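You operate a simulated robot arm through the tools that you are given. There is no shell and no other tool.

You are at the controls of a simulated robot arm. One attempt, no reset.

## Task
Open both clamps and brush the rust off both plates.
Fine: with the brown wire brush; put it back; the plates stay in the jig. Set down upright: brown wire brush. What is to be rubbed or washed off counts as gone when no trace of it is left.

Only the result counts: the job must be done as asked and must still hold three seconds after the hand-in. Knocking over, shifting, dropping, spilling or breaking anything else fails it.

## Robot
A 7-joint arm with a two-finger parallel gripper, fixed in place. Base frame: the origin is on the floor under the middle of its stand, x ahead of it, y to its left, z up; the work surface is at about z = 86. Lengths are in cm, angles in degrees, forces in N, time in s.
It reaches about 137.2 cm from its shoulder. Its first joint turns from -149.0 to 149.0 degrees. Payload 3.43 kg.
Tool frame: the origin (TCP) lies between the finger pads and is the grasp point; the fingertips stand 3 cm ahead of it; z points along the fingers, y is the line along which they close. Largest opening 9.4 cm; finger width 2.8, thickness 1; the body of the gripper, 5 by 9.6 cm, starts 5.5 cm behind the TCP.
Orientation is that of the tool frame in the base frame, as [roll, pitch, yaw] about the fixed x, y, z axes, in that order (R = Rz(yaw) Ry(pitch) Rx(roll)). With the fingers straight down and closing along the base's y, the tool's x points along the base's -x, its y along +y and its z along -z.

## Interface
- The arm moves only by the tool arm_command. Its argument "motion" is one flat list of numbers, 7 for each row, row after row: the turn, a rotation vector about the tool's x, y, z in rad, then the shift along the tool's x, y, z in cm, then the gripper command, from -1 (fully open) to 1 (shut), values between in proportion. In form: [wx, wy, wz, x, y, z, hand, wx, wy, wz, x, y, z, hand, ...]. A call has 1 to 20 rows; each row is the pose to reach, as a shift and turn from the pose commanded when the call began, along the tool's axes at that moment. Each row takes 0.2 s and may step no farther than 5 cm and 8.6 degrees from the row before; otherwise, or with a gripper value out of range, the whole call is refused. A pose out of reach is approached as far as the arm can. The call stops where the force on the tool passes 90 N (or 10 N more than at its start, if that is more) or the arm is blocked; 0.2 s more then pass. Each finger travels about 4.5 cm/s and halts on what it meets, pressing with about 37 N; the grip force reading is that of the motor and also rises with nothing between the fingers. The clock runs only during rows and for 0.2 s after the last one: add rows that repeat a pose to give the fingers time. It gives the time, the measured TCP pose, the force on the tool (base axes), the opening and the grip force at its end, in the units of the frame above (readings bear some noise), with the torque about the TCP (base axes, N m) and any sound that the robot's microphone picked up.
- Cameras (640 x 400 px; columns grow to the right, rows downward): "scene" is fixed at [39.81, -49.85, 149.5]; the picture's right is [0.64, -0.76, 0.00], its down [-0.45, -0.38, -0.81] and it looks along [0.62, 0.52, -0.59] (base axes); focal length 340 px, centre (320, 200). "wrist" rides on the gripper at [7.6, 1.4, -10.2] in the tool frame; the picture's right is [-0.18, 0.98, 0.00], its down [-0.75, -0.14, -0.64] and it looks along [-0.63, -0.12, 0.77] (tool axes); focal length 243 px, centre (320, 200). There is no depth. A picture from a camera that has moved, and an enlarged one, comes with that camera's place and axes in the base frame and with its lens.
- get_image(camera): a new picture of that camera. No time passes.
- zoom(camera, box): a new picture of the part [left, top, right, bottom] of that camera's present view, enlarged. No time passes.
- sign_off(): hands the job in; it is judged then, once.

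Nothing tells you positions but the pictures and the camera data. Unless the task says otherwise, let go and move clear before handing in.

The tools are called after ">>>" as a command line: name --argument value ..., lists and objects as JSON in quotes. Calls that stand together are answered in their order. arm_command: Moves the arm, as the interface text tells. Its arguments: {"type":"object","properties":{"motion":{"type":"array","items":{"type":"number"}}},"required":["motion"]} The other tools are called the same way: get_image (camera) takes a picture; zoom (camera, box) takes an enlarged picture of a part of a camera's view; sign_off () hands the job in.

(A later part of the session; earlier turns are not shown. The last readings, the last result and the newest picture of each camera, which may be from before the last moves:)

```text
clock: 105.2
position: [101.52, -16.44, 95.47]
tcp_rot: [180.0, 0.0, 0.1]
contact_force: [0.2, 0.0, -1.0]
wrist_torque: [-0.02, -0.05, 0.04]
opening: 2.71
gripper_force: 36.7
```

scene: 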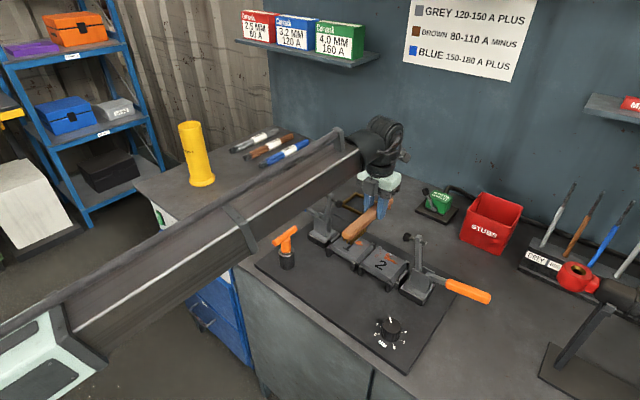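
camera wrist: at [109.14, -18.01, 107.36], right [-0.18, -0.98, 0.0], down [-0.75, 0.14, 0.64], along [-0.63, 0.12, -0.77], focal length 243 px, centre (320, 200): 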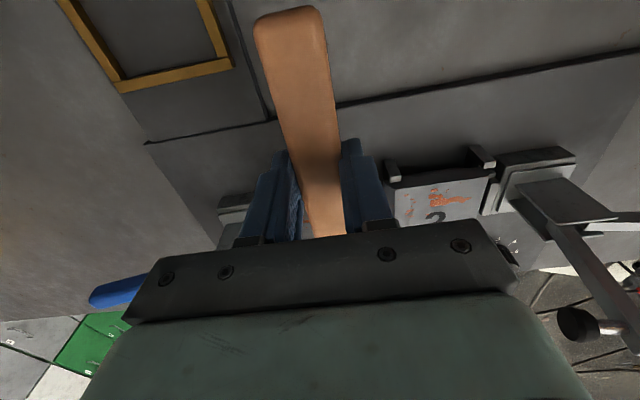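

>>> arm_command --motion '[0, 0, 0, 0, 0, 0.1, 1, 0, 0, 0, 0, 0, 0.15, 1, 0, 0, 0, 0, 0, 0.15, 1]'

>>> zoom --camera "scene" --box '[320, 190, 400, 270]'

```text
clock: 106.0
position: [101.6, -16.55, 95.24]
tcp_rot: [-179.9, 0.0, 0.0]
contact_force: [0.1, 0.1, -1.2]
wrist_torque: [0.01, -0.03, 0.0]
opening: 2.72
gripper_force: 36.9
```

```text
5.00 times, centred on (360, 230) of scene
camera zoom: at [39.81, -49.85, 149.5], right [0.64, -0.76, 0.0], down [-0.45, -0.38, -0.81], along [0.62, 0.52, -0.59], focal length 1701 px, centre (120, 50)
```

zoom: 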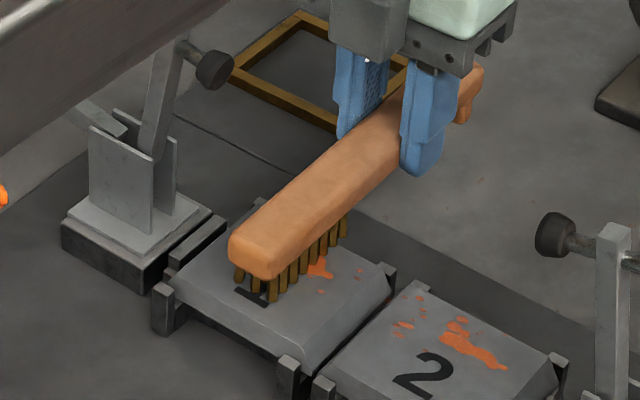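

>>> arm_command --motion '[0, 0, 0, 0, 0, 0.1, 1, 0, 0, 0, 0, 0, 0.1, 1]'

>>> arm_command --motion '[0, 0, 0, 0, 0, 0.1, 1, 0, 0, 0, 0, 0, 0.1, 1]'

>>> arm_command --motion '[0, 0, 0, 0, 0, 0.1, 1, 0, 0, 0, 0, 0, 0.1, 1]'

```text
clock: 106.6
position: [101.65, -16.47, 95.23]
tcp_rot: [180.0, 0.0, 0.0]
contact_force: [0.0, 0.9, -0.7]
wrist_torque: [0.01, -0.06, -0.03]
opening: 2.73
gripper_force: 36.6
```

```text
clock: 107.2
position: [101.59, -16.48, 95.11]
tcp_rot: [-179.9, -0.1, 0.1]
contact_force: [0.1, 0.8, 3.2]
wrist_torque: [0.0, 0.43, -0.06]
opening: 2.72
gripper_force: 37.4
```

```text
clock: 107.8
position: [101.5, -16.4, 95.07]
tcp_rot: [-180.0, -0.1, 0.0]
contact_force: [5.2, -0.2, 12.4]
wrist_torque: [0.02, 1.0, 0.05]
opening: 2.72
gripper_force: 37.1
```

Contact is found at about z=95.08, with force now 12 N. I'll ease off slightly and make short strokes along x on plate 1.

>>> arm_command --motion '[0, 0, 0, 0, 0, -0.06, 1, 0, 0, 0, -0.5, 0, -0.06, 1, 0, 0, 0, -1.0, 0, -0.06, 1, 0, 0, 0, -1.5, 0, -0.06, 1, 0, 0, 0, -1.0, 0, -0.06, 1, 0, 0, 0, -0.5, 0, -0.06, 1, 0, 0, 0, 0, 0, -0.06, 1]'

>>> zoom --camera "scene" --box '[320, 190, 400, 270]'

```text
clock: 109.4
position: [101.53, -16.47, 95.13]
tcp_rot: [-179.9, 0.1, -0.1]
contact_force: [-4.6, -0.3, 8.0]
wrist_torque: [-0.03, 0.67, 0.04]
opening: 2.72
gripper_force: 36.6
```

```text
5.00 times, centred on (360, 230) of scene
camera zoom: at [39.81, -49.85, 149.5], right [0.64, -0.76, 0.0], down [-0.45, -0.38, -0.81], along [0.62, 0.52, -0.59], focal length 1701 px, centre (120, 50)
```

zoom: 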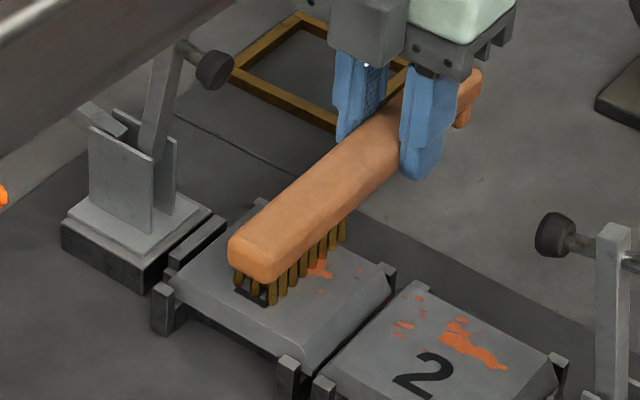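

Contact is steady at about 9 N and the plate stays put. I'll work zig-zag strokes toward the blue-side edge of plate 1.

>>> arm_command --motion '[0, 0, 0, -0.5, -0.2, 0, 1, 0, 0, 0, -1.0, -0.4, 0, 1, 0, 0, 0, -1.5, -0.6, 0, 1, 0, 0, 0, -1.0, -0.8, 0, 1, 0, 0, 0, -0.5, -1.0, 0, 1, 0, 0, 0, 0, -1.2, 0, 1, 0, 0, 0, -0.5, -1.4, 0, 1, 0, 0, 0, -1.0, -1.6, 0, 1, 0, 0, 0, -1.5, -1.8, 0, 1, 0, 0, 0, -1.0, -2.0, 0, 1, 0, 0, 0, -0.5, -2.2, 0, 1, 0, 0, 0, 0, -2.35, 0, 1, 0, 0, 0, -0.5, -2.45, 0, 1, 0, 0, 0, -1.0, -2.45, 0, 1, 0, 0, 0, -1.5, -2.45, 0, 1, 0, 0, 0, -1.0, -2.45, 0, 1, 0, 0, 0, -0.5, -2.45, 0, 1, 0, 0, 0, 0, -2.45, 0, 1]'

>>> zoom --camera "scene" --box '[320, 190, 400, 270]'

```text
clock: 113.2
position: [101.66, -13.96, 95.1]
tcp_rot: [180.0, -0.1, 0.1]
contact_force: [-0.8, -0.1, 1.6]
wrist_torque: [-0.01, 0.15, 0.01]
opening: 2.74
gripper_force: 37.3
```

```text
5.00 times, centred on (360, 230) of scene
camera zoom: at [39.81, -49.85, 149.5], right [0.64, -0.76, 0.0], down [-0.45, -0.38, -0.81], along [0.62, 0.52, -0.59], focal length 1701 px, centre (120, 50)
```

zoom: 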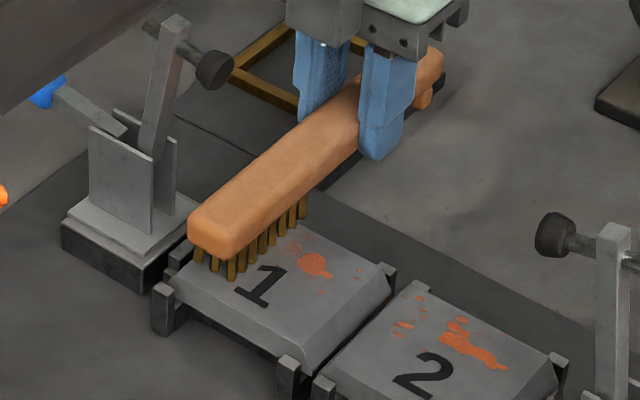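

>>> zoom --camera "scene" --box '[335, 222, 395, 262]'

```text
10.00 times, centred on (365, 242) of scene
camera zoom: at [39.81, -49.85, 149.5], right [0.64, -0.76, 0.0], down [-0.45, -0.38, -0.81], along [0.62, 0.52, -0.59], focal length 3402 px, centre (-130, -220)
```

zoom: 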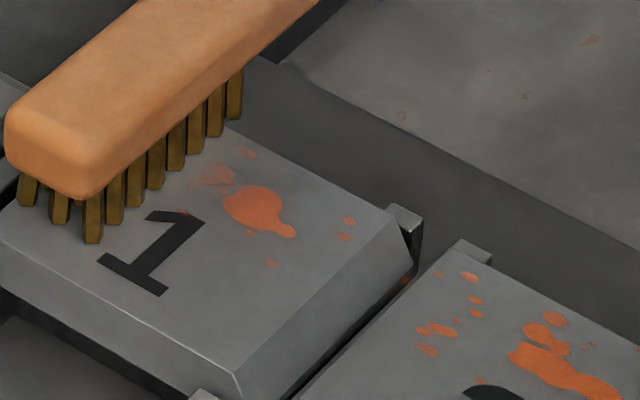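

The rust fades where the bristles have passed, so it needs several passes. I'll press slightly more and repeat strokes at this edge.

>>> arm_command --motion '[0, 0, 0, -0.8, 0, 0.05, 1, 0, 0, 0, -1.6, 0, 0.05, 1, 0, 0, 0, -0.8, 0, 0.05, 1, 0, 0, 0, 0, 0, 0.05, 1, 0, 0, 0, -0.8, 0, 0.05, 1, 0, 0, 0, -1.6, 0, 0.05, 1, 0, 0, 0, -0.8, 0, 0.05, 1, 0, 0, 0, 0, 0, 0.05, 1, 0, 0, 0, -0.8, 0.1, 0.05, 1, 0, 0, 0, -1.6, 0.2, 0.05, 1, 0, 0, 0, -0.8, 0.3, 0.05, 1, 0, 0, 0, 0, 0.4, 0.05, 1, 0, 0, 0, -0.8, 0.5, 0.05, 1, 0, 0, 0, -1.6, 0.6, 0.05, 1, 0, 0, 0, -0.8, 0.7, 0.05, 1, 0, 0, 0, 0, 0.8, 0.05, 1, 0, 0, 0, -0.8, 0.9, 0.05, 1, 0, 0, 0, -1.6, 1.0, 0.05, 1, 0, 0, 0, -0.8, 1.1, 0.05, 1, 0, 0, 0, 0, 1.2, 0.05, 1]'

>>> zoom --camera "scene" --box '[320, 200, 395, 262]'

```text
clock: 117.4
position: [101.38, -15.16, 94.91]
tcp_rot: [180.0, 0.0, 0.0]
contact_force: [-1.6, -0.6, 1.3]
wrist_torque: [-0.03, 0.17, 0.01]
opening: 2.74
gripper_force: 37.0
```

```text
6.45 times, centred on (358, 231) of scene
camera zoom: at [39.81, -49.85, 149.5], right [0.64, -0.76, 0.0], down [-0.45, -0.38, -0.81], along [0.62, 0.52, -0.59], focal length 2194 px, centre (78, 0)
```

zoom: 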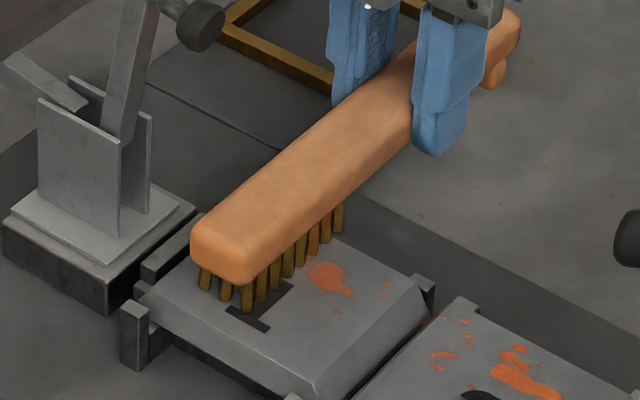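

>>> zoom --camera "scene" --box '[335, 215, 385, 255]'

>>> zoom --camera "scene" --box '[340, 185, 410, 245]'

```text
10.00 times, centred on (360, 235) of scene
camera zoom: at [39.81, -49.85, 149.5], right [0.64, -0.76, 0.0], down [-0.45, -0.38, -0.81], along [0.62, 0.52, -0.59], focal length 3402 px, centre (-80, -150)
```

zoom: 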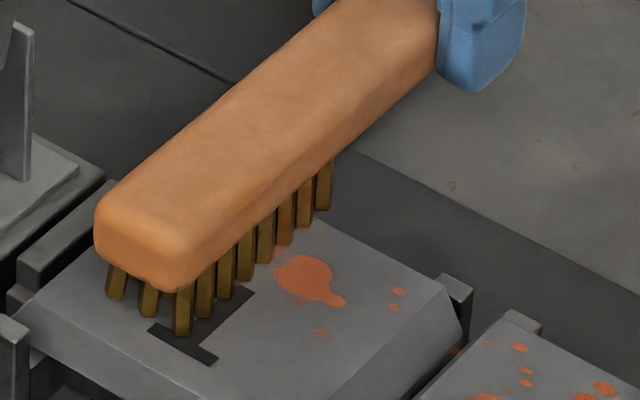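

```text
6.67 times, centred on (375, 215) of scene
camera zoom: at [39.81, -49.85, 149.5], right [0.64, -0.76, 0.0], down [-0.45, -0.38, -0.81], along [0.62, 0.52, -0.59], focal length 2268 px, centre (-47, 100)
```

zoom: 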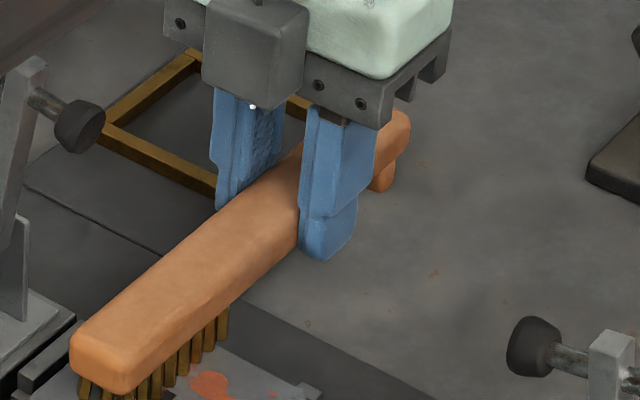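

>>> arm_command --motion '[0, 0.01, 0, 0, 0, -0.06, 1, 0, 0.02, 0, 0, 0, -0.12, 1, 0, 0.02, 0, -0.8, 0.1, -0.12, 1, 0, 0.02, 0, -1.6, 0.2, -0.12, 1, 0, 0.02, 0, -0.8, 0.3, -0.12, 1, 0, 0.02, 0, 0, 0.4, -0.12, 1]'

```text
clock: 118.8
position: [101.46, -15.68, 95.06]
tcp_rot: [-180.0, -1.1, 0.0]
contact_force: [-2.0, 0.7, 6.6]
wrist_torque: [0.03, 0.96, 0.02]
opening: 2.73
gripper_force: 36.9
```

>>> arm_command --motion '[0, -0.009, 0, -0.5, 0.05, 0.05, 1, 0, -0.009, 0, -1.0, 0.1, 0.05, 1, 0, -0.009, 0, -1.6, 0.15, 0.05, 1, 0, -0.009, 0, -0.8, 0.25, 0.05, 1, 0, -0.009, 0, 0, 0.35, 0.05, 1]'

>>> zoom --camera "scene" --box '[335, 215, 385, 255]'

```text
clock: 120.0
position: [101.6, -15.99, 95.09]
tcp_rot: [-179.9, -0.6, 0.0]
contact_force: [-0.4, -0.1, -1.8]
wrist_torque: [0.02, -0.04, -0.02]
opening: 2.73
gripper_force: 36.3
```

```text
10.00 times, centred on (360, 235) of scene
camera zoom: at [39.81, -49.85, 149.5], right [0.64, -0.76, 0.0], down [-0.45, -0.38, -0.81], along [0.62, 0.52, -0.59], focal length 3402 px, centre (-80, -150)
```

zoom: 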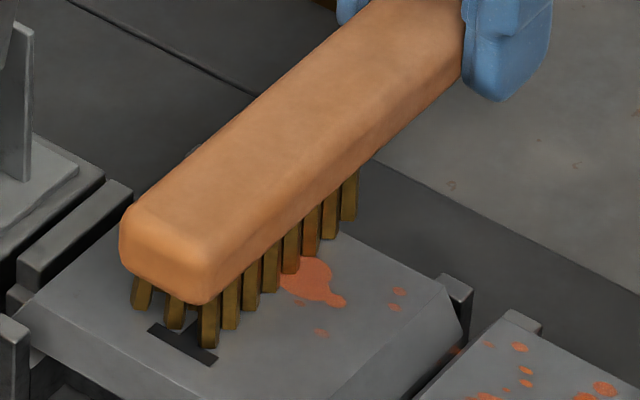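

>>> arm_command --motion '[0, 0, 0, 0, 0, 0.08, 1, 0, 0, 0, -0.8, 0.05, 0.08, 1, 0, 0, 0, -1.6, 0.1, 0.08, 1, 0, 0, 0, -0.8, 0.15, 0.08, 1, 0, 0, 0, 0, 0.2, 0.08, 1]'

>>> arm_command --motion '[0, 0, 0, 0, 0, 0.06, 1, 0, 0, 0, -0.8, 0.1, 0.06, 1, 0, 0, 0, -1.6, 0.2, 0.06, 1, 0, 0, 0, -0.8, 0.3, 0.06, 1, 0, 0, 0, 0, 0.4, 0.06, 1]'

```text
clock: 121.2
position: [101.66, -16.23, 94.88]
tcp_rot: [-180.0, -0.6, -0.1]
contact_force: [-1.5, 0.3, 5.8]
wrist_torque: [0.02, 0.53, -0.01]
opening: 2.72
gripper_force: 36.8
```

```text
clock: 122.4
position: [101.52, -16.49, 95.12]
tcp_rot: [180.0, -0.5, 0.0]
contact_force: [-5.3, -0.1, 12.9]
wrist_torque: [0.03, 1.01, 0.02]
opening: 2.71
gripper_force: 36.3
```

Pressure is now about 10–14 N and centred on the patch. I'll continue the zig-zag toward the inner edge of plate 1.

>>> arm_command --motion '[0, 0, 0, -0.8, 0.1, -0.03, 1, 0, 0, 0, -1.6, 0.2, -0.03, 1, 0, 0, 0, -0.8, 0.3, -0.03, 1, 0, 0, 0, 0, 0.4, -0.03, 1, 0, 0, 0, -0.8, 0.5, -0.03, 1, 0, 0, 0, -1.6, 0.6, -0.03, 1, 0, 0, 0, -0.8, 0.7, -0.03, 1, 0, 0, 0, 0, 0.8, -0.03, 1, 0, 0, 0, -0.8, 0.9, -0.03, 1, 0, 0, 0, -1.6, 1.0, -0.03, 1, 0, 0, 0, -0.8, 1.1, -0.03, 1, 0, 0, 0, 0, 1.2, -0.03, 1, 0, 0, 0, -0.8, 1.3, -0.03, 1, 0, 0, 0, -1.6, 1.4, -0.03, 1, 0, 0, 0, -0.8, 1.5, -0.03, 1, 0, 0, 0, 0, 1.6, -0.03, 1, 0, 0, 0, -0.8, 1.7, -0.03, 1, 0, 0, 0, -1.6, 1.8, -0.03, 1, 0, 0, 0, -0.8, 1.9, -0.03, 1, 0, 0, 0, 0, 2.0, -0.03, 1]'

>>> zoom --camera "scene" --box '[330, 215, 395, 265]'

```text
clock: 126.6
position: [101.53, -18.77, 94.86]
tcp_rot: [180.0, -0.6, 0.0]
contact_force: [-4.5, -0.7, 9.3]
wrist_torque: [0.0, 0.72, 0.03]
opening: 2.75
gripper_force: 36.7
```

```text
8.00 times, centred on (362, 240) of scene
camera zoom: at [39.81, -49.85, 149.5], right [0.64, -0.76, 0.0], down [-0.45, -0.38, -0.81], along [0.62, 0.52, -0.59], focal length 2721 px, centre (-20, -120)
```

zoom: 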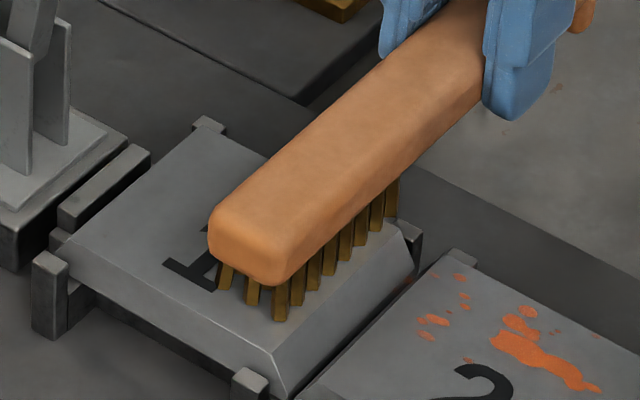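

>>> arm_command --motion '[0, 0, 0, -0.8, 0.1, 0, 1, 0, 0, 0, -1.6, 0.2, 0, 1, 0, 0, 0, -0.8, 0.3, 0, 1, 0, 0, 0, 0, 0.4, 0, 1, 0, 0, 0, -0.8, 0.5, 0, 1, 0, 0, 0, -1.6, 0.6, 0, 1, 0, 0, 0, -0.8, 0.7, 0, 1, 0, 0, 0, 0, 0.8, 0, 1, 0, 0, 0, -0.8, 0.9, 0, 1, 0, 0, 0, -1.6, 1.0, 0, 1, 0, 0, 0, -0.8, 1.1, 0, 1, 0, 0, 0, 0, 1.2, 0, 1, 0, 0, 0, -0.8, 1.3, 0, 1, 0, 0, 0, -1.6, 1.4, 0, 1, 0, 0, 0, -0.8, 1.45, 0, 1, 0, 0, 0, 0, 1.45, 0, 1, 0, 0, 0, -0.8, 1.45, 0, 1, 0, 0, 0, -1.6, 1.45, 0, 1, 0, 0, 0, -0.8, 1.45, 0, 1, 0, 0, 0, 0, 1.45, 0, 1]'

>>> zoom --camera "scene" --box '[330, 215, 395, 265]'

```text
clock: 130.8
position: [101.49, -20.14, 95.02]
tcp_rot: [179.9, -0.5, 0.0]
contact_force: [-2.9, -0.3, 6.9]
wrist_torque: [0.03, 0.54, 0.03]
opening: 2.75
gripper_force: 37.1
```

```text
8.00 times, centred on (362, 240) of scene
camera zoom: at [39.81, -49.85, 149.5], right [0.64, -0.76, 0.0], down [-0.45, -0.38, -0.81], along [0.62, 0.52, -0.59], focal length 2721 px, centre (-20, -120)
```

zoom: 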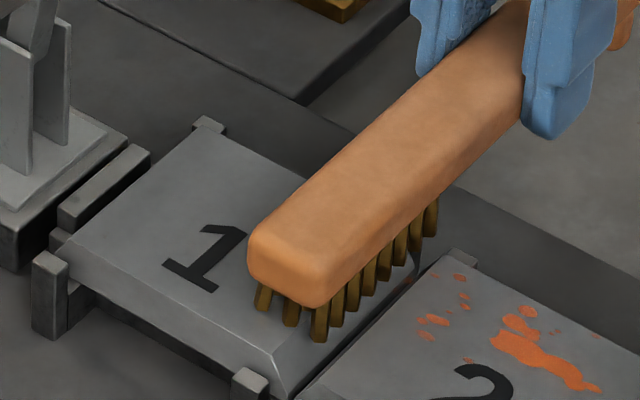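

Plate 1 looks much cleaner. I'll lift off and step back in +x to inspect.

>>> arm_command --motion '[0, 0, 0, 0, 0, -0.5, 1, 0, 0, 0, 0, 0, -1.5, 1, 0, 0, 0, 0.5, 0, -3, 1, 0, 0, 0, 2, 0, -4, 1, 0, 0, 0, 4, 0, -4, 1, 0, 0, 0, 6, 0, -4, 1, 0, 0, 0, 7.5, 0, -4, 1, 0, 0, 0, 8, 0, -4, 1]'

>>> zoom --camera "scene" --box '[320, 222, 380, 262]'

>>> zoom --camera "scene" --box '[350, 235, 415, 290]'

>>> zoom --camera "scene" --box '[300, 160, 460, 290]'

```text
clock: 132.6
position: [109.62, -20.04, 99.09]
tcp_rot: [180.0, -0.6, 0.0]
contact_force: [0.3, 0.2, -0.3]
wrist_torque: [0.0, -0.08, 0.02]
opening: 2.74
gripper_force: 37.5
```

```text
10.00 times, centred on (350, 242) of scene
camera zoom: at [39.81, -49.85, 149.5], right [0.64, -0.76, 0.0], down [-0.45, -0.38, -0.81], along [0.62, 0.52, -0.59], focal length 3402 px, centre (20, -220)
```

zoom: 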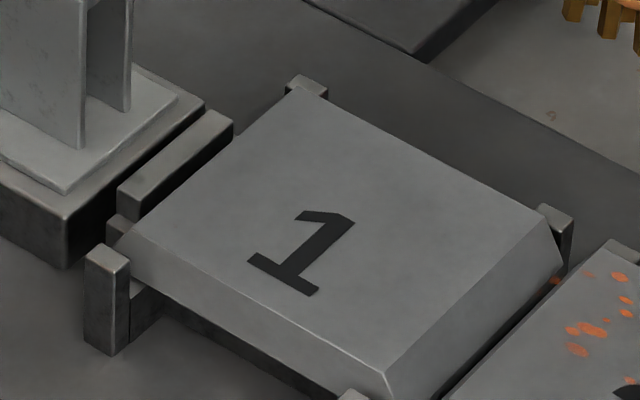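

```text
7.27 times, centred on (382, 262) of scene
camera zoom: at [39.81, -49.85, 149.5], right [0.64, -0.76, 0.0], down [-0.45, -0.38, -0.81], along [0.62, 0.52, -0.59], focal length 2474 px, centre (-134, -254)
```

zoom: 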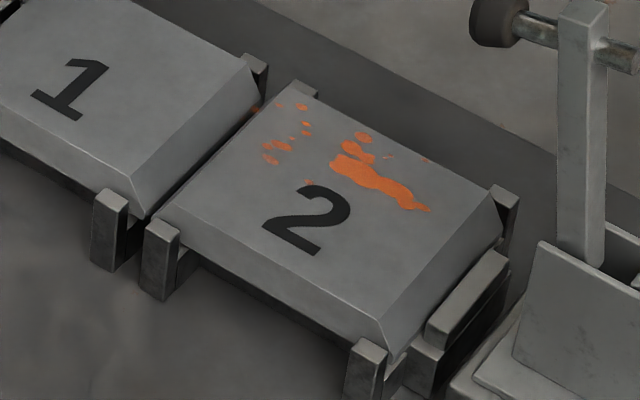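

```text
3.08 times, centred on (380, 225) of scene
camera zoom: at [39.81, -49.85, 149.5], right [0.64, -0.76, 0.0], down [-0.45, -0.38, -0.81], along [0.62, 0.52, -0.59], focal length 1047 px, centre (135, 123)
```

zoom: 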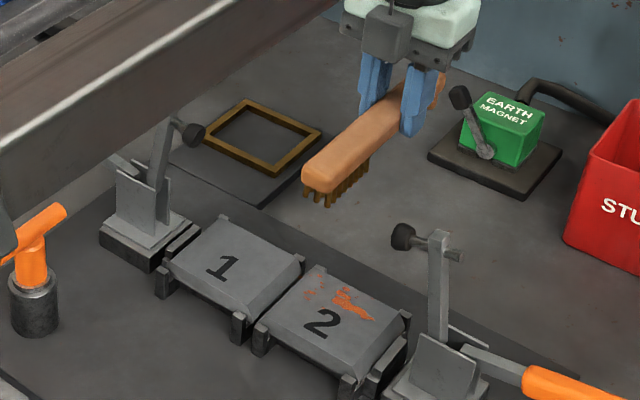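

Plate 1's top is clean. One small orange speck shows in the gap between the plates, so I'll zoom in on it.

>>> zoom --camera "scene" --box '[366, 240, 386, 254]'

>>> get_image --camera "wrist"

```text
16.00 times, centred on (376, 247) of scene
camera zoom: at [39.81, -49.85, 149.5], right [0.64, -0.76, 0.0], down [-0.45, -0.38, -0.81], along [0.62, 0.52, -0.59], focal length 5442 px, centre (-576, -552)
```

zoom: 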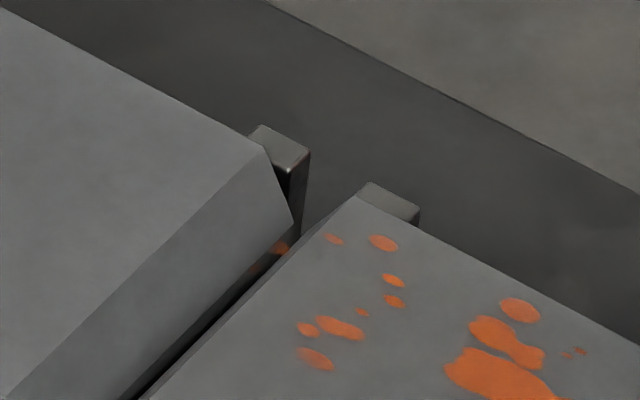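

```text
taken
camera wrist: at [117.0, -21.56, 109.42], right [-0.18, -0.98, 0.0], down [-0.76, 0.14, 0.63], along [-0.62, 0.12, -0.77], focal length 243 px, centre (320, 200)
```

wrist: 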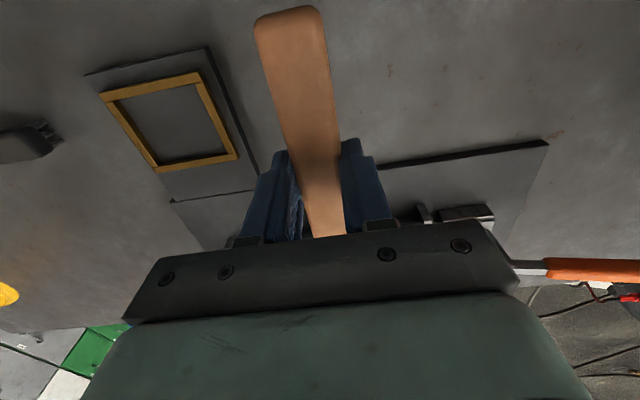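

The specks sit on plate 1's root face and mirror plate 2's spots, so they are probably a reflection. I'll recheck after cleaning plate 2, and move there now.

>>> arm_command --motion '[0, 0, 0, -0.5, 1, 0, 1, 0, 0, 0, -2, 2.5, 0, 1, 0, 0, 0, -4, 4, 0, 1, 0, 0, 0, -6, 5.2, 0.5, 1, 0, 0, 0, -7.5, 5.4, 1.5, 1, 0, 0, 0, -8.1, 5.4, 2.5, 1, 0, 0, 0, -8.1, 5.4, 3.3, 1, 0, 0, 0, -8.1, 5.4, 3.8, 1, 0, 0, 0, -8.1, 5.4, 3.9, 1]'

>>> zoom --camera "scene" --box '[335, 205, 435, 285]'

```text
clock: 134.6
position: [101.57, -25.51, 94.92]
tcp_rot: [-180.0, -0.6, 0.0]
contact_force: [0.3, -0.1, -1.2]
wrist_torque: [0.0, -0.06, 0.01]
opening: 2.72
gripper_force: 36.6
```

```text
5.00 times, centred on (385, 245) of scene
camera zoom: at [39.81, -49.85, 149.5], right [0.64, -0.76, 0.0], down [-0.45, -0.38, -0.81], along [0.62, 0.52, -0.59], focal length 1701 px, centre (-5, -25)
```

zoom: 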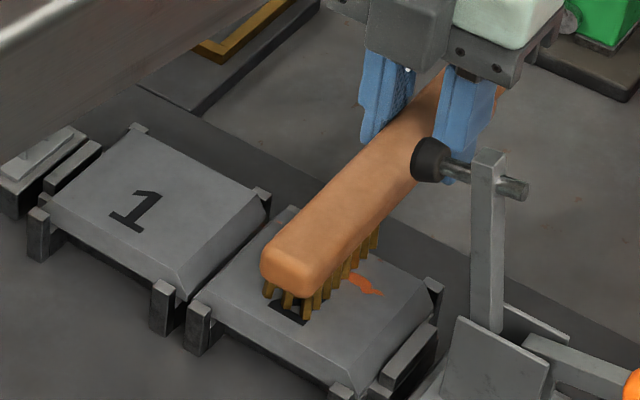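

>>> arm_command --motion '[0, 0, 0, 0, 0, 0.1, 1, 0, 0, 0, -0.8, 0.05, 0.1, 1, 0, 0, 0, -1.6, 0.1, 0.1, 1, 0, 0, 0, -0.8, 0.15, 0.1, 1, 0, 0, 0, 0, 0.2, 0.1, 1]'

```text
clock: 135.8
position: [101.44, -25.73, 94.95]
tcp_rot: [-180.0, -0.6, 0.1]
contact_force: [-0.8, 0.2, 1.9]
wrist_torque: [-0.02, 0.25, 0.04]
opening: 2.74
gripper_force: 36.7
```

>>> arm_command --motion '[0, 0, 0, -0.8, 0.12, 0.05, 1, 0, 0, 0, -1.6, 0.24, 0.05, 1, 0, 0, 0, -0.8, 0.36, 0.05, 1, 0, 0, 0, 0, 0.48, 0.05, 1, 0, 0, 0, -0.8, 0.6, 0.05, 1, 0, 0, 0, -1.6, 0.72, 0.05, 1, 0, 0, 0, -0.8, 0.84, 0.05, 1, 0, 0, 0, 0, 0.96, 0.05, 1, 0, 0, 0, -0.8, 1.08, 0.05, 1, 0, 0, 0, -1.6, 1.2, 0.05, 1, 0, 0, 0, -0.8, 1.32, 0.05, 1, 0, 0, 0, 0, 1.44, 0.05, 1, 0, 0, 0, -0.8, 1.56, 0.05, 1, 0, 0, 0, -1.6, 1.68, 0.05, 1, 0, 0, 0, -0.8, 1.8, 0.05, 1, 0, 0, 0, 0, 1.92, 0.05, 1, 0, 0, 0, -0.8, 2.04, 0.05, 1, 0, 0, 0, -1.6, 2.16, 0.05, 1, 0, 0, 0, -0.8, 2.28, 0.05, 1, 0, 0, 0, 0, 2.4, 0.05, 1]'

>>> zoom --camera "scene" --box '[345, 220, 425, 285]'

```text
clock: 140.0
position: [101.47, -27.94, 94.83]
tcp_rot: [180.0, -0.7, 0.1]
contact_force: [-4.2, -0.3, 4.8]
wrist_torque: [-0.04, 0.46, -0.02]
opening: 2.73
gripper_force: 37.6
```

```text
6.15 times, centred on (385, 252) of scene
camera zoom: at [39.81, -49.85, 149.5], right [0.64, -0.76, 0.0], down [-0.45, -0.38, -0.81], along [0.62, 0.52, -0.59], focal length 2093 px, centre (-80, -123)
```

zoom: 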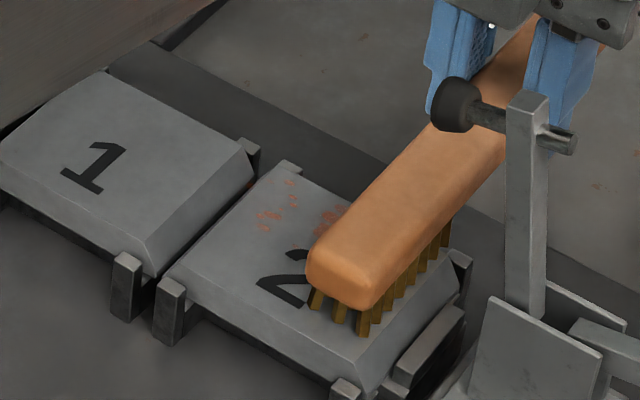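

The rust on plate 2 is fading. I'll do a couple of strokes at this edge and zig-zag back across.

>>> arm_command --motion '[0, 0, 0, -0.8, 0, 0.03, 1, 0, 0, 0, -1.6, 0, 0.03, 1, 0, 0, 0, -0.8, 0, 0.03, 1, 0, 0, 0, 0, 0, 0.03, 1, 0, 0, 0, -0.8, -0.2, 0.03, 1, 0, 0, 0, -1.6, -0.4, 0.03, 1, 0, 0, 0, -0.8, -0.6, 0.03, 1, 0, 0, 0, 0, -0.8, 0.03, 1, 0, 0, 0, -0.8, -1.0, 0.03, 1, 0, 0, 0, -1.6, -1.2, 0.03, 1, 0, 0, 0, -0.8, -1.4, 0.03, 1, 0, 0, 0, 0, -1.6, 0.03, 1, 0, 0, 0, -0.8, -1.8, 0.03, 1, 0, 0, 0, -1.6, -2.0, 0.03, 1, 0, 0, 0, -0.8, -2.2, 0.03, 1, 0, 0, 0, 0, -2.4, 0.03, 1, 0, 0, 0, -0.8, -2.6, 0.03, 1, 0, 0, 0, -1.6, -2.8, 0.03, 1, 0, 0, 0, -0.8, -3.0, 0.03, 1, 0, 0, 0, 0, -3.2, 0.03, 1]'

>>> zoom --camera "scene" --box '[345, 220, 425, 285]'

```text
clock: 144.2
position: [101.47, -24.76, 94.99]
tcp_rot: [-180.0, -0.6, 0.0]
contact_force: [-1.9, -1.1, 3.4]
wrist_torque: [-0.03, 0.3, 0.01]
opening: 2.73
gripper_force: 36.4
```

```text
6.15 times, centred on (385, 252) of scene
camera zoom: at [39.81, -49.85, 149.5], right [0.64, -0.76, 0.0], down [-0.45, -0.38, -0.81], along [0.62, 0.52, -0.59], focal length 2093 px, centre (-80, -123)
```

zoom: 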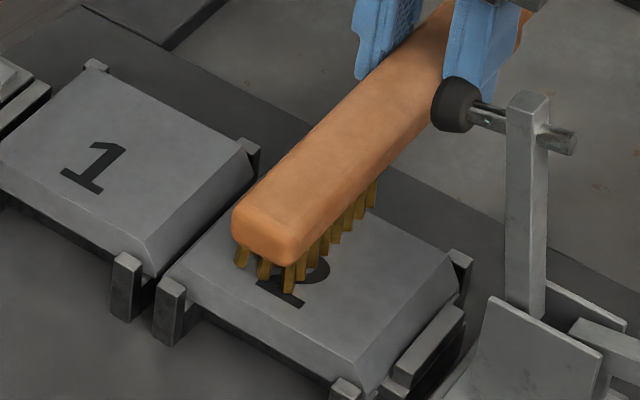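

>>> arm_command --motion '[0, 0, 0, -0.8, -0.15, 0.03, 1, 0, 0, 0, -1.6, -0.3, 0.03, 1, 0, 0, 0, -0.8, -0.45, 0.03, 1, 0, 0, 0, 0, -0.6, 0.03, 1, 0, 0, 0, -0.8, -0.75, 0.03, 1, 0, 0, 0, -1.6, -0.9, 0.03, 1, 0, 0, 0, -0.8, -1.05, 0.03, 1, 0, 0, 0, 0, -1.2, 0.03, 1, 0, 0, 0, -0.8, -1.35, 0.03, 1, 0, 0, 0, -1.6, -1.5, 0.03, 1, 0, 0, 0, -0.8, -1.65, 0.03, 1, 0, 0, 0, 0, -1.8, 0.03, 1, 0, 0, 0, -0.8, -1.95, 0.03, 1, 0, 0, 0, -1.6, -2.1, 0.03, 1, 0, 0, 0, -0.8, -2.1, 0.03, 1, 0, 0, 0, 0, -2.1, 0.03, 1, 0, 0, 0, -0.8, -2.1, 0.03, 1, 0, 0, 0, -1.6, -2.1, 0.03, 1, 0, 0, 0, -0.8, -2.1, 0.03, 1, 0, 0, 0, 0, -2.1, 0.03, 1]'

>>> arm_command --motion '[0, 0, 0, 0, 0, -0.5, 1, 0, 0, 0, 0, 0, -1.5, 1, 0, 0, 0, 0.5, 0, -3, 1, 0, 0, 0, 2, 0, -4, 1, 0, 0, 0, 4, 0, -4, 1, 0, 0, 0, 6, 0, -4, 1, 0, 0, 0, 7.5, 0, -4, 1, 0, 0, 0, 8, 0, -4, 1]'

>>> zoom --camera "scene" --box '[350, 235, 415, 290]'

>>> zoom --camera "scene" --box '[366, 240, 396, 262]'

>>> zoom --camera "scene" --box '[320, 222, 380, 262]'

```text
clock: 148.4
position: [101.29, -22.73, 94.95]
tcp_rot: [-180.0, -0.6, 0.0]
contact_force: [-2.9, -0.4, 7.5]
wrist_torque: [-0.04, 0.56, 0.02]
opening: 2.71
gripper_force: 37.0
```

```text
clock: 150.2
position: [109.41, -22.61, 98.95]
tcp_rot: [-180.0, -0.6, 0.1]
contact_force: [0.2, -0.1, -0.9]
wrist_torque: [-0.01, -0.05, -0.01]
opening: 2.72
gripper_force: 37.4
```

```text
7.27 times, centred on (382, 262) of scene
camera zoom: at [39.81, -49.85, 149.5], right [0.64, -0.76, 0.0], down [-0.45, -0.38, -0.81], along [0.62, 0.52, -0.59], focal length 2474 px, centre (-134, -254)
```

zoom: 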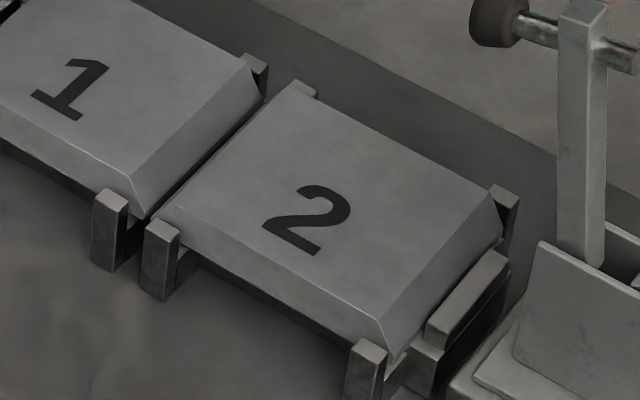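

```text
16.00 times, centred on (381, 251) of scene
camera zoom: at [39.81, -49.85, 149.5], right [0.64, -0.76, 0.0], down [-0.45, -0.38, -0.81], along [0.62, 0.52, -0.59], focal length 5442 px, centre (-656, -616)
```

zoom: 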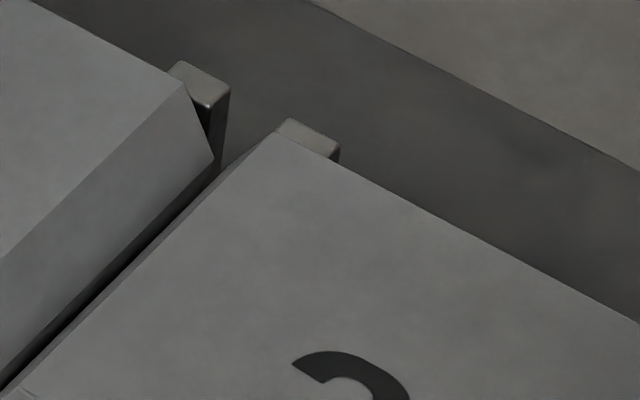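

```text
10.00 times, centred on (350, 242) of scene
camera zoom: at [39.81, -49.85, 149.5], right [0.64, -0.76, 0.0], down [-0.45, -0.38, -0.81], along [0.62, 0.52, -0.59], focal length 3402 px, centre (20, -220)
```

zoom: 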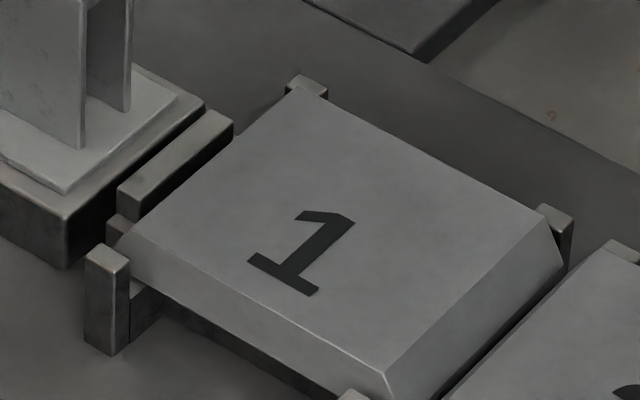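

Both plates look spotless and the reflection is gone too. To be sure no faint trace remains, I'll make one more full pass over each plate, starting with plate 2.

>>> arm_command --motion '[0, 0, 0, -0.5, 0, 0, 1, 0, 0, 0, -2, 0, 0, 1, 0, 0, 0, -4, 0, 0, 1, 0, 0, 0, -6, 0, 0.5, 1, 0, 0, 0, -7.5, 0, 1.5, 1, 0, 0, 0, -8, 0, 2.7, 1, 0, 0, 0, -8, 0, 3.5, 1, 0, 0, 0, -8, 0, 3.9, 1, 0, 0, 0, -8, 0, 4.0, 1]'

>>> arm_command --motion '[0, 0, 0, -0.8, 0.2, 0, 1, 0, 0, 0, -1.6, 0.4, 0, 1, 0, 0, 0, -0.8, 0.6, 0, 1, 0, 0, 0, 0, 0.8, 0, 1, 0, 0, 0, -0.8, 1.0, 0, 1, 0, 0, 0, -1.6, 1.2, 0, 1, 0, 0, 0, -0.8, 1.4, 0, 1, 0, 0, 0, 0, 1.6, 0, 1, 0, 0, 0, -0.8, 1.8, 0, 1, 0, 0, 0, -1.6, 2.0, 0, 1, 0, 0, 0, -0.8, 2.2, 0, 1, 0, 0, 0, 0, 2.4, 0, 1, 0, 0, 0, -0.8, 2.6, 0, 1, 0, 0, 0, -1.6, 2.8, 0, 1, 0, 0, 0, -0.8, 3.0, 0, 1, 0, 0, 0, 0, 3.2, 0, 1, 0, 0, 0, -0.8, 3.4, 0, 1, 0, 0, 0, -1.6, 3.6, 0, 1, 0, 0, 0, -0.8, 3.8, 0, 1, 0, 0, 0, 0, 4.0, 0, 1]'

>>> arm_command --motion '[0, 0, 0, -0.8, 0.2, 0.03, 1, 0, 0, 0, -1.6, 0.4, 0.03, 1, 0, 0, 0, -0.8, 0.6, 0.03, 1, 0, 0, 0, 0, 0.8, 0.03, 1, 0, 0, 0, -0.8, 1.0, 0.03, 1, 0, 0, 0, -1.6, 1.2, 0.03, 1, 0, 0, 0, -0.8, 1.4, 0.03, 1, 0, 0, 0, 0, 1.5, 0.03, 1, 0, 0, 0, -0.8, 1.5, 0.03, 1, 0, 0, 0, -1.6, 1.5, 0.03, 1, 0, 0, 0, -0.8, 1.5, 0.03, 1, 0, 0, 0, 0, 1.5, 0.03, 1]'

>>> zoom --camera "scene" --box '[335, 205, 435, 285]'

```text
clock: 152.2
position: [101.39, -22.68, 94.88]
tcp_rot: [-180.0, -0.6, 0.0]
contact_force: [-0.6, -0.1, 3.2]
wrist_torque: [-0.01, 0.21, -0.02]
opening: 2.72
gripper_force: 37.3
```

```text
clock: 156.4
position: [101.4, -26.7, 94.89]
tcp_rot: [179.9, -0.7, 0.0]
contact_force: [-1.1, -0.3, 3.5]
wrist_torque: [-0.03, 0.29, 0.02]
opening: 2.74
gripper_force: 37.7
```

```text
clock: 159.0
position: [101.43, -28.22, 94.75]
tcp_rot: [-180.0, -0.6, 0.0]
contact_force: [-2.8, 0.4, 4.4]
wrist_torque: [-0.02, 0.37, 0.01]
opening: 2.76
gripper_force: 37.3
```

```text
5.00 times, centred on (385, 245) of scene
camera zoom: at [39.81, -49.85, 149.5], right [0.64, -0.76, 0.0], down [-0.45, -0.38, -0.81], along [0.62, 0.52, -0.59], focal length 1701 px, centre (-5, -25)
```

zoom: 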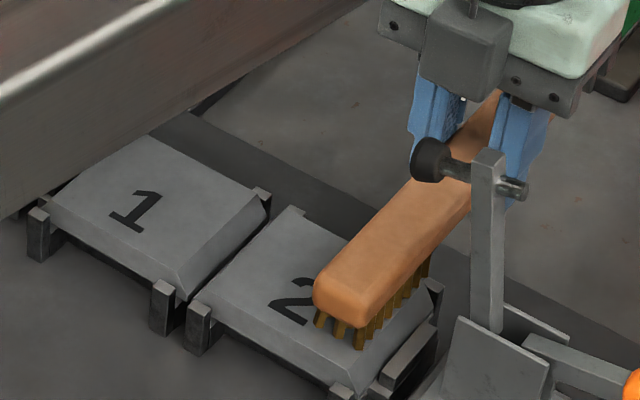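

>>> arm_command --motion '[0, 0, 0, 0, 0, -0.5, 1, 0, 0, 0, 0, 0, -1.5, 1, 0, 0, 0, 0, -1, -2.2, 1, 0, 0, 0, 0, -3, -2.2, 1, 0, 0, 0, 0, -5, -2.2, 1, 0, 0, 0, 0, -7, -2.2, 1, 0, 0, 0, 0, -8, -2.0, 1, 0, 0, 0, 0, -8.2, -1.2, 1, 0, 0, 0, 0, -8.2, -0.5, 1, 0, 0, 0, 0, -8.2, -0.1, 1, 0, 0, 0, 0, -8.2, -0.02, 1]'

>>> arm_command --motion '[0, 0, 0, -0.8, -0.2, 0, 1, 0, 0, 0, -1.6, -0.4, 0, 1, 0, 0, 0, -0.8, -0.6, 0, 1, 0, 0, 0, 0, -0.8, 0, 1, 0, 0, 0, -0.8, -1.0, 0, 1, 0, 0, 0, -1.6, -1.2, 0, 1, 0, 0, 0, -0.8, -1.4, 0, 1, 0, 0, 0, 0, -1.6, 0, 1, 0, 0, 0, -0.8, -1.8, 0, 1, 0, 0, 0, -1.6, -2.0, 0, 1, 0, 0, 0, -0.8, -2.2, 0, 1, 0, 0, 0, 0, -2.4, 0, 1, 0, 0, 0, -0.8, -2.6, 0, 1, 0, 0, 0, -1.6, -2.8, 0, 1, 0, 0, 0, -0.8, -3.0, 0, 1, 0, 0, 0, 0, -3.2, 0, 1]'

```text
clock: 161.4
position: [101.38, -20.06, 94.83]
tcp_rot: [179.9, -0.7, 0.0]
contact_force: [0.6, 1.1, -1.9]
wrist_torque: [0.05, -0.03, 0.05]
opening: 2.71
gripper_force: 36.8
```

```text
clock: 164.8
position: [101.39, -16.82, 94.78]
tcp_rot: [-179.9, -0.5, 0.0]
contact_force: [-0.6, -1.1, 1.7]
wrist_torque: [-0.03, 0.13, 0.02]
opening: 2.74
gripper_force: 37.0
```

>>> arm_command --motion '[0, 0, 0, -0.8, -0.2, 0.06, 1, 0, 0, 0, -1.6, -0.4, 0.06, 1, 0, 0, 0, -0.8, -0.6, 0.06, 1, 0, 0, 0, 0, -0.8, 0.06, 1, 0, 0, 0, -0.8, -1.0, 0.06, 1, 0, 0, 0, -1.6, -1.2, 0.06, 1, 0, 0, 0, -0.8, -1.4, 0.06, 1, 0, 0, 0, 0, -1.6, 0.06, 1, 0, 0, 0, -0.8, -1.8, 0.06, 1, 0, 0, 0, -1.6, -2.0, 0.06, 1, 0, 0, 0, -0.8, -2.2, 0.06, 1, 0, 0, 0, 0, -2.4, 0.06, 1, 0, 0, 0, -0.8, -2.6, 0.06, 1, 0, 0, 0, -1.6, -2.8, 0.06, 1, 0, 0, 0, -0.8, -2.85, 0.06, 1, 0, 0, 0, 0, -2.85, 0.06, 1, 0, 0, 0, -0.8, -2.85, 0.06, 1, 0, 0, 0, -1.6, -2.85, 0.06, 1, 0, 0, 0, -0.8, -2.85, 0.06, 1, 0, 0, 0, 0, -2.85, 0.06, 1]'

>>> zoom --camera "scene" --box '[315, 195, 415, 275]'

```text
clock: 169.0
position: [101.4, -13.98, 94.79]
tcp_rot: [180.0, -0.6, 0.0]
contact_force: [-2.6, -0.3, 7.5]
wrist_torque: [-0.01, 0.53, 0.02]
opening: 2.73
gripper_force: 37.2
```

```text
5.00 times, centred on (365, 235) of scene
camera zoom: at [39.81, -49.85, 149.5], right [0.64, -0.76, 0.0], down [-0.45, -0.38, -0.81], along [0.62, 0.52, -0.59], focal length 1701 px, centre (95, 25)
```

zoom: 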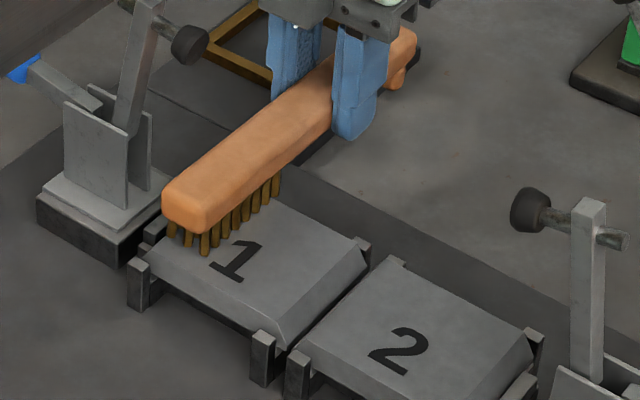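

>>> arm_command --motion '[0, 0, 0, -0.8, 0.28, 0, 1, 0, 0, 0, -1.6, 0.56, 0, 1, 0, 0, 0, -0.8, 0.84, 0, 1, 0, 0, 0, 0, 1.12, 0, 1, 0, 0, 0, -0.8, 1.4, 0, 1, 0, 0, 0, -1.6, 1.68, 0, 1, 0, 0, 0, -0.8, 1.96, 0, 1, 0, 0, 0, 0, 2.24, 0, 1, 0, 0, 0, -0.8, 2.52, 0, 1, 0, 0, 0, -1.6, 2.8, 0, 1, 0, 0, 0, -0.8, 3.08, 0, 1, 0, 0, 0, 0, 3.36, 0, 1, 0, 0, 0, -0.8, 3.64, 0, 1, 0, 0, 0, -1.6, 3.92, 0, 1, 0, 0, 0, -0.8, 4.2, 0, 1, 0, 0, 0, 0, 4.48, 0, 1, 0, 0, 0, -0.8, 4.76, 0, 1, 0, 0, 0, -1.6, 5.04, 0, 1, 0, 0, 0, -0.8, 5.3, 0, 1, 0, 0, 0, 0, 5.5, 0, 1]'

>>> arm_command --motion '[0, 0, 0, -0.8, 0.2, 0, 1, 0, 0, 0, -1.6, 0.4, 0, 1, 0, 0, 0, -0.8, 0.5, 0, 1, 0, 0, 0, 0, 0.5, 0, 1, 0, 0, 0, 0, 0.5, -0.6, 1, 0, 0, 0, 0.3, 0.5, -2, 1, 0, 0, 0, 1.5, 0.5, -4, 1, 0, 0, 0, 3.5, 0.5, -6, 1, 0, 0, 0, 5.5, 0.5, -7, 1, 0, 0, 0, 7, 0.5, -7, 1, 0, 0, 0, 8, 0.5, -7, 1]'

>>> zoom --camera "scene" --box '[320, 222, 380, 262]'

>>> zoom --camera "scene" --box '[350, 235, 415, 290]'

>>> get_image --camera "scene"

```text
clock: 173.2
position: [101.44, -19.47, 94.8]
tcp_rot: [-179.9, -0.5, 0.0]
contact_force: [-0.2, -1.1, -0.8]
wrist_torque: [0.0, -0.06, -0.01]
opening: 2.72
gripper_force: 37.1
```

```text
clock: 175.6
position: [109.48, -19.93, 101.87]
tcp_rot: [-179.9, -0.6, 0.0]
contact_force: [-0.2, -1.1, -1.3]
wrist_torque: [0.0, -0.04, 0.01]
opening: 2.74
gripper_force: 36.9
```

```text
10.00 times, centred on (350, 242) of scene
camera zoom: at [39.81, -49.85, 149.5], right [0.64, -0.76, 0.0], down [-0.45, -0.38, -0.81], along [0.62, 0.52, -0.59], focal length 3402 px, centre (20, -220)
```

zoom: 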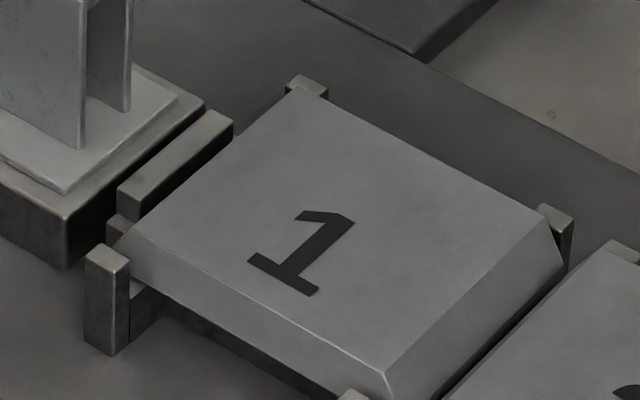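

```text
7.27 times, centred on (382, 262) of scene
camera zoom: at [39.81, -49.85, 149.5], right [0.64, -0.76, 0.0], down [-0.45, -0.38, -0.81], along [0.62, 0.52, -0.59], focal length 2474 px, centre (-134, -254)
```

zoom: 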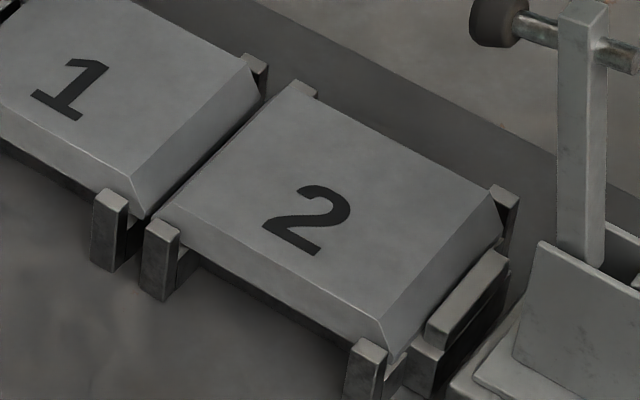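

```text
taken
```

scene: 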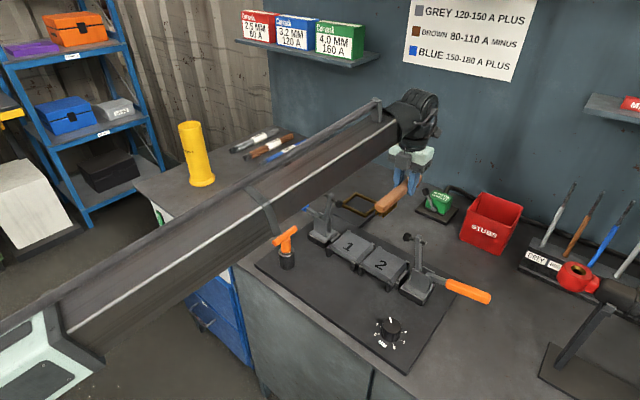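

Both plates are clean. Now I'll take the brush back: rise first, then carry it over at height while turning to yaw 86.4.

>>> arm_command --motion '[0, 0, 0, 0, 0, -0.6, 1, 0, 0, 0, 0, 0, -2.2, 1, 0, 0, 0, 0, 0, -4.2, 1, 0, 0, 0, -0.5, -0.3, -6.2, 1, 0, 0, 0, -1.7, -1, -8.2, 1, 0, 0, 0, -3.3, -2, -10, 1, 0, 0, 0, -5, -3, -11.4, 1, 0, 0, 0, -6.6, -4.1, -12.2, 1, 0, 0, 0, -7.7, -4.8, -12.4, 1, 0, 0, 0, -8, -5, -12.4, 1, 0, 0, 0, -8, -5, -12.4, 1]'

>>> arm_command --motion '[0, 0, -0.023, -0.23, -0.59, 0, 1, 0.001, 0, -0.075, -0.77, -1.97, 0, 1, 0.0016, 0, -0.151, -1.54, -3.94, 0, 1, 0.0024, 0, -0.234, -2.39, -6.1, 0, 1, 0.0033, 0, -0.317, -3.23, -8.26, 0, 1, 0.0043, 0, -0.407, -4.16, -10.62, 0, 1, 0.0052, 0, -0.498, -5.08, -12.99, 0, 1, 0.0062, 0, -0.588, -6.01, -15.35, 0, 1, 0.0071, 0, -0.679, -6.93, -17.71, 0, 1, 0.0081, 0, -0.769, -7.85, -20.07, 0, 1, 0.009, 0, -0.86, -8.78, -22.43, 0, 1, 0.01, 0, -0.95, -9.7, -24.79, 0, 1, 0.0109, 0, -1.041, -10.63, -27.15, 0, 1, 0.0119, 0, -1.131, -11.55, -29.51, 0, 1, 0.0128, 0, -1.221, -12.47, -31.87, 0, 1, 0.0137, 0, -1.304, -13.32, -34.04, 0, 1, 0.0145, 0, -1.38, -14.09, -36.01, 0, 1, 0.0152, 0, -1.448, -14.78, -37.78, 0, 1, 0.0156, 0, -1.493, -15.25, -38.96, 0, 1, 0.0158, 0, -1.508, -15.4, -39.35, 0, 1]'

>>> get_image --camera "scene"

>>> get_image --camera "wrist"

```text
clock: 178.0
position: [101.25, -14.97, 114.15]
tcp_rot: [180.0, -0.7, 0.0]
contact_force: [-0.1, 0.1, -1.6]
wrist_torque: [0.0, -0.03, 0.0]
opening: 2.71
gripper_force: 37.1
```

```text
clock: 182.2
position: [85.9, 24.36, 114.07]
tcp_rot: [179.9, -0.6, 86.6]
contact_force: [0.2, 1.1, -1.0]
wrist_torque: [0.06, 0.0, 0.03]
opening: 2.75
gripper_force: 37.2
```

```text
taken
```

scene: 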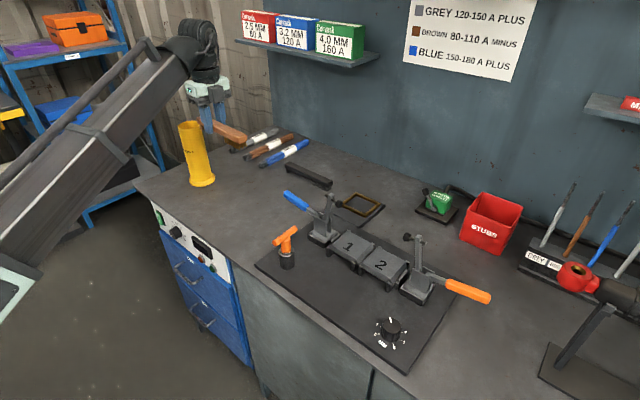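

```text
taken
camera wrist: at [87.7, 31.74, 124.38], right [0.97, -0.24, 0.0], down [-0.19, -0.75, 0.63], along [-0.16, -0.61, -0.77], focal length 243 px, centre (320, 200)
```

wrist: 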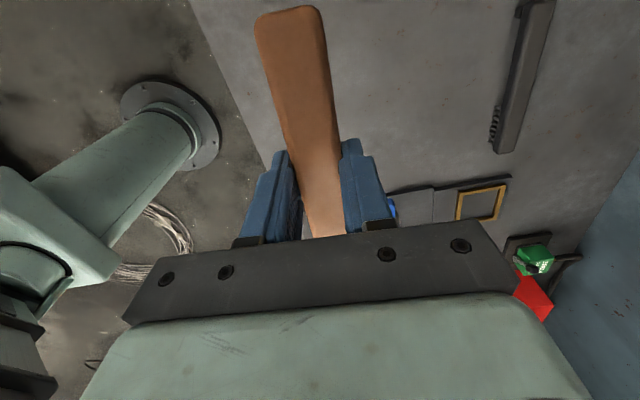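

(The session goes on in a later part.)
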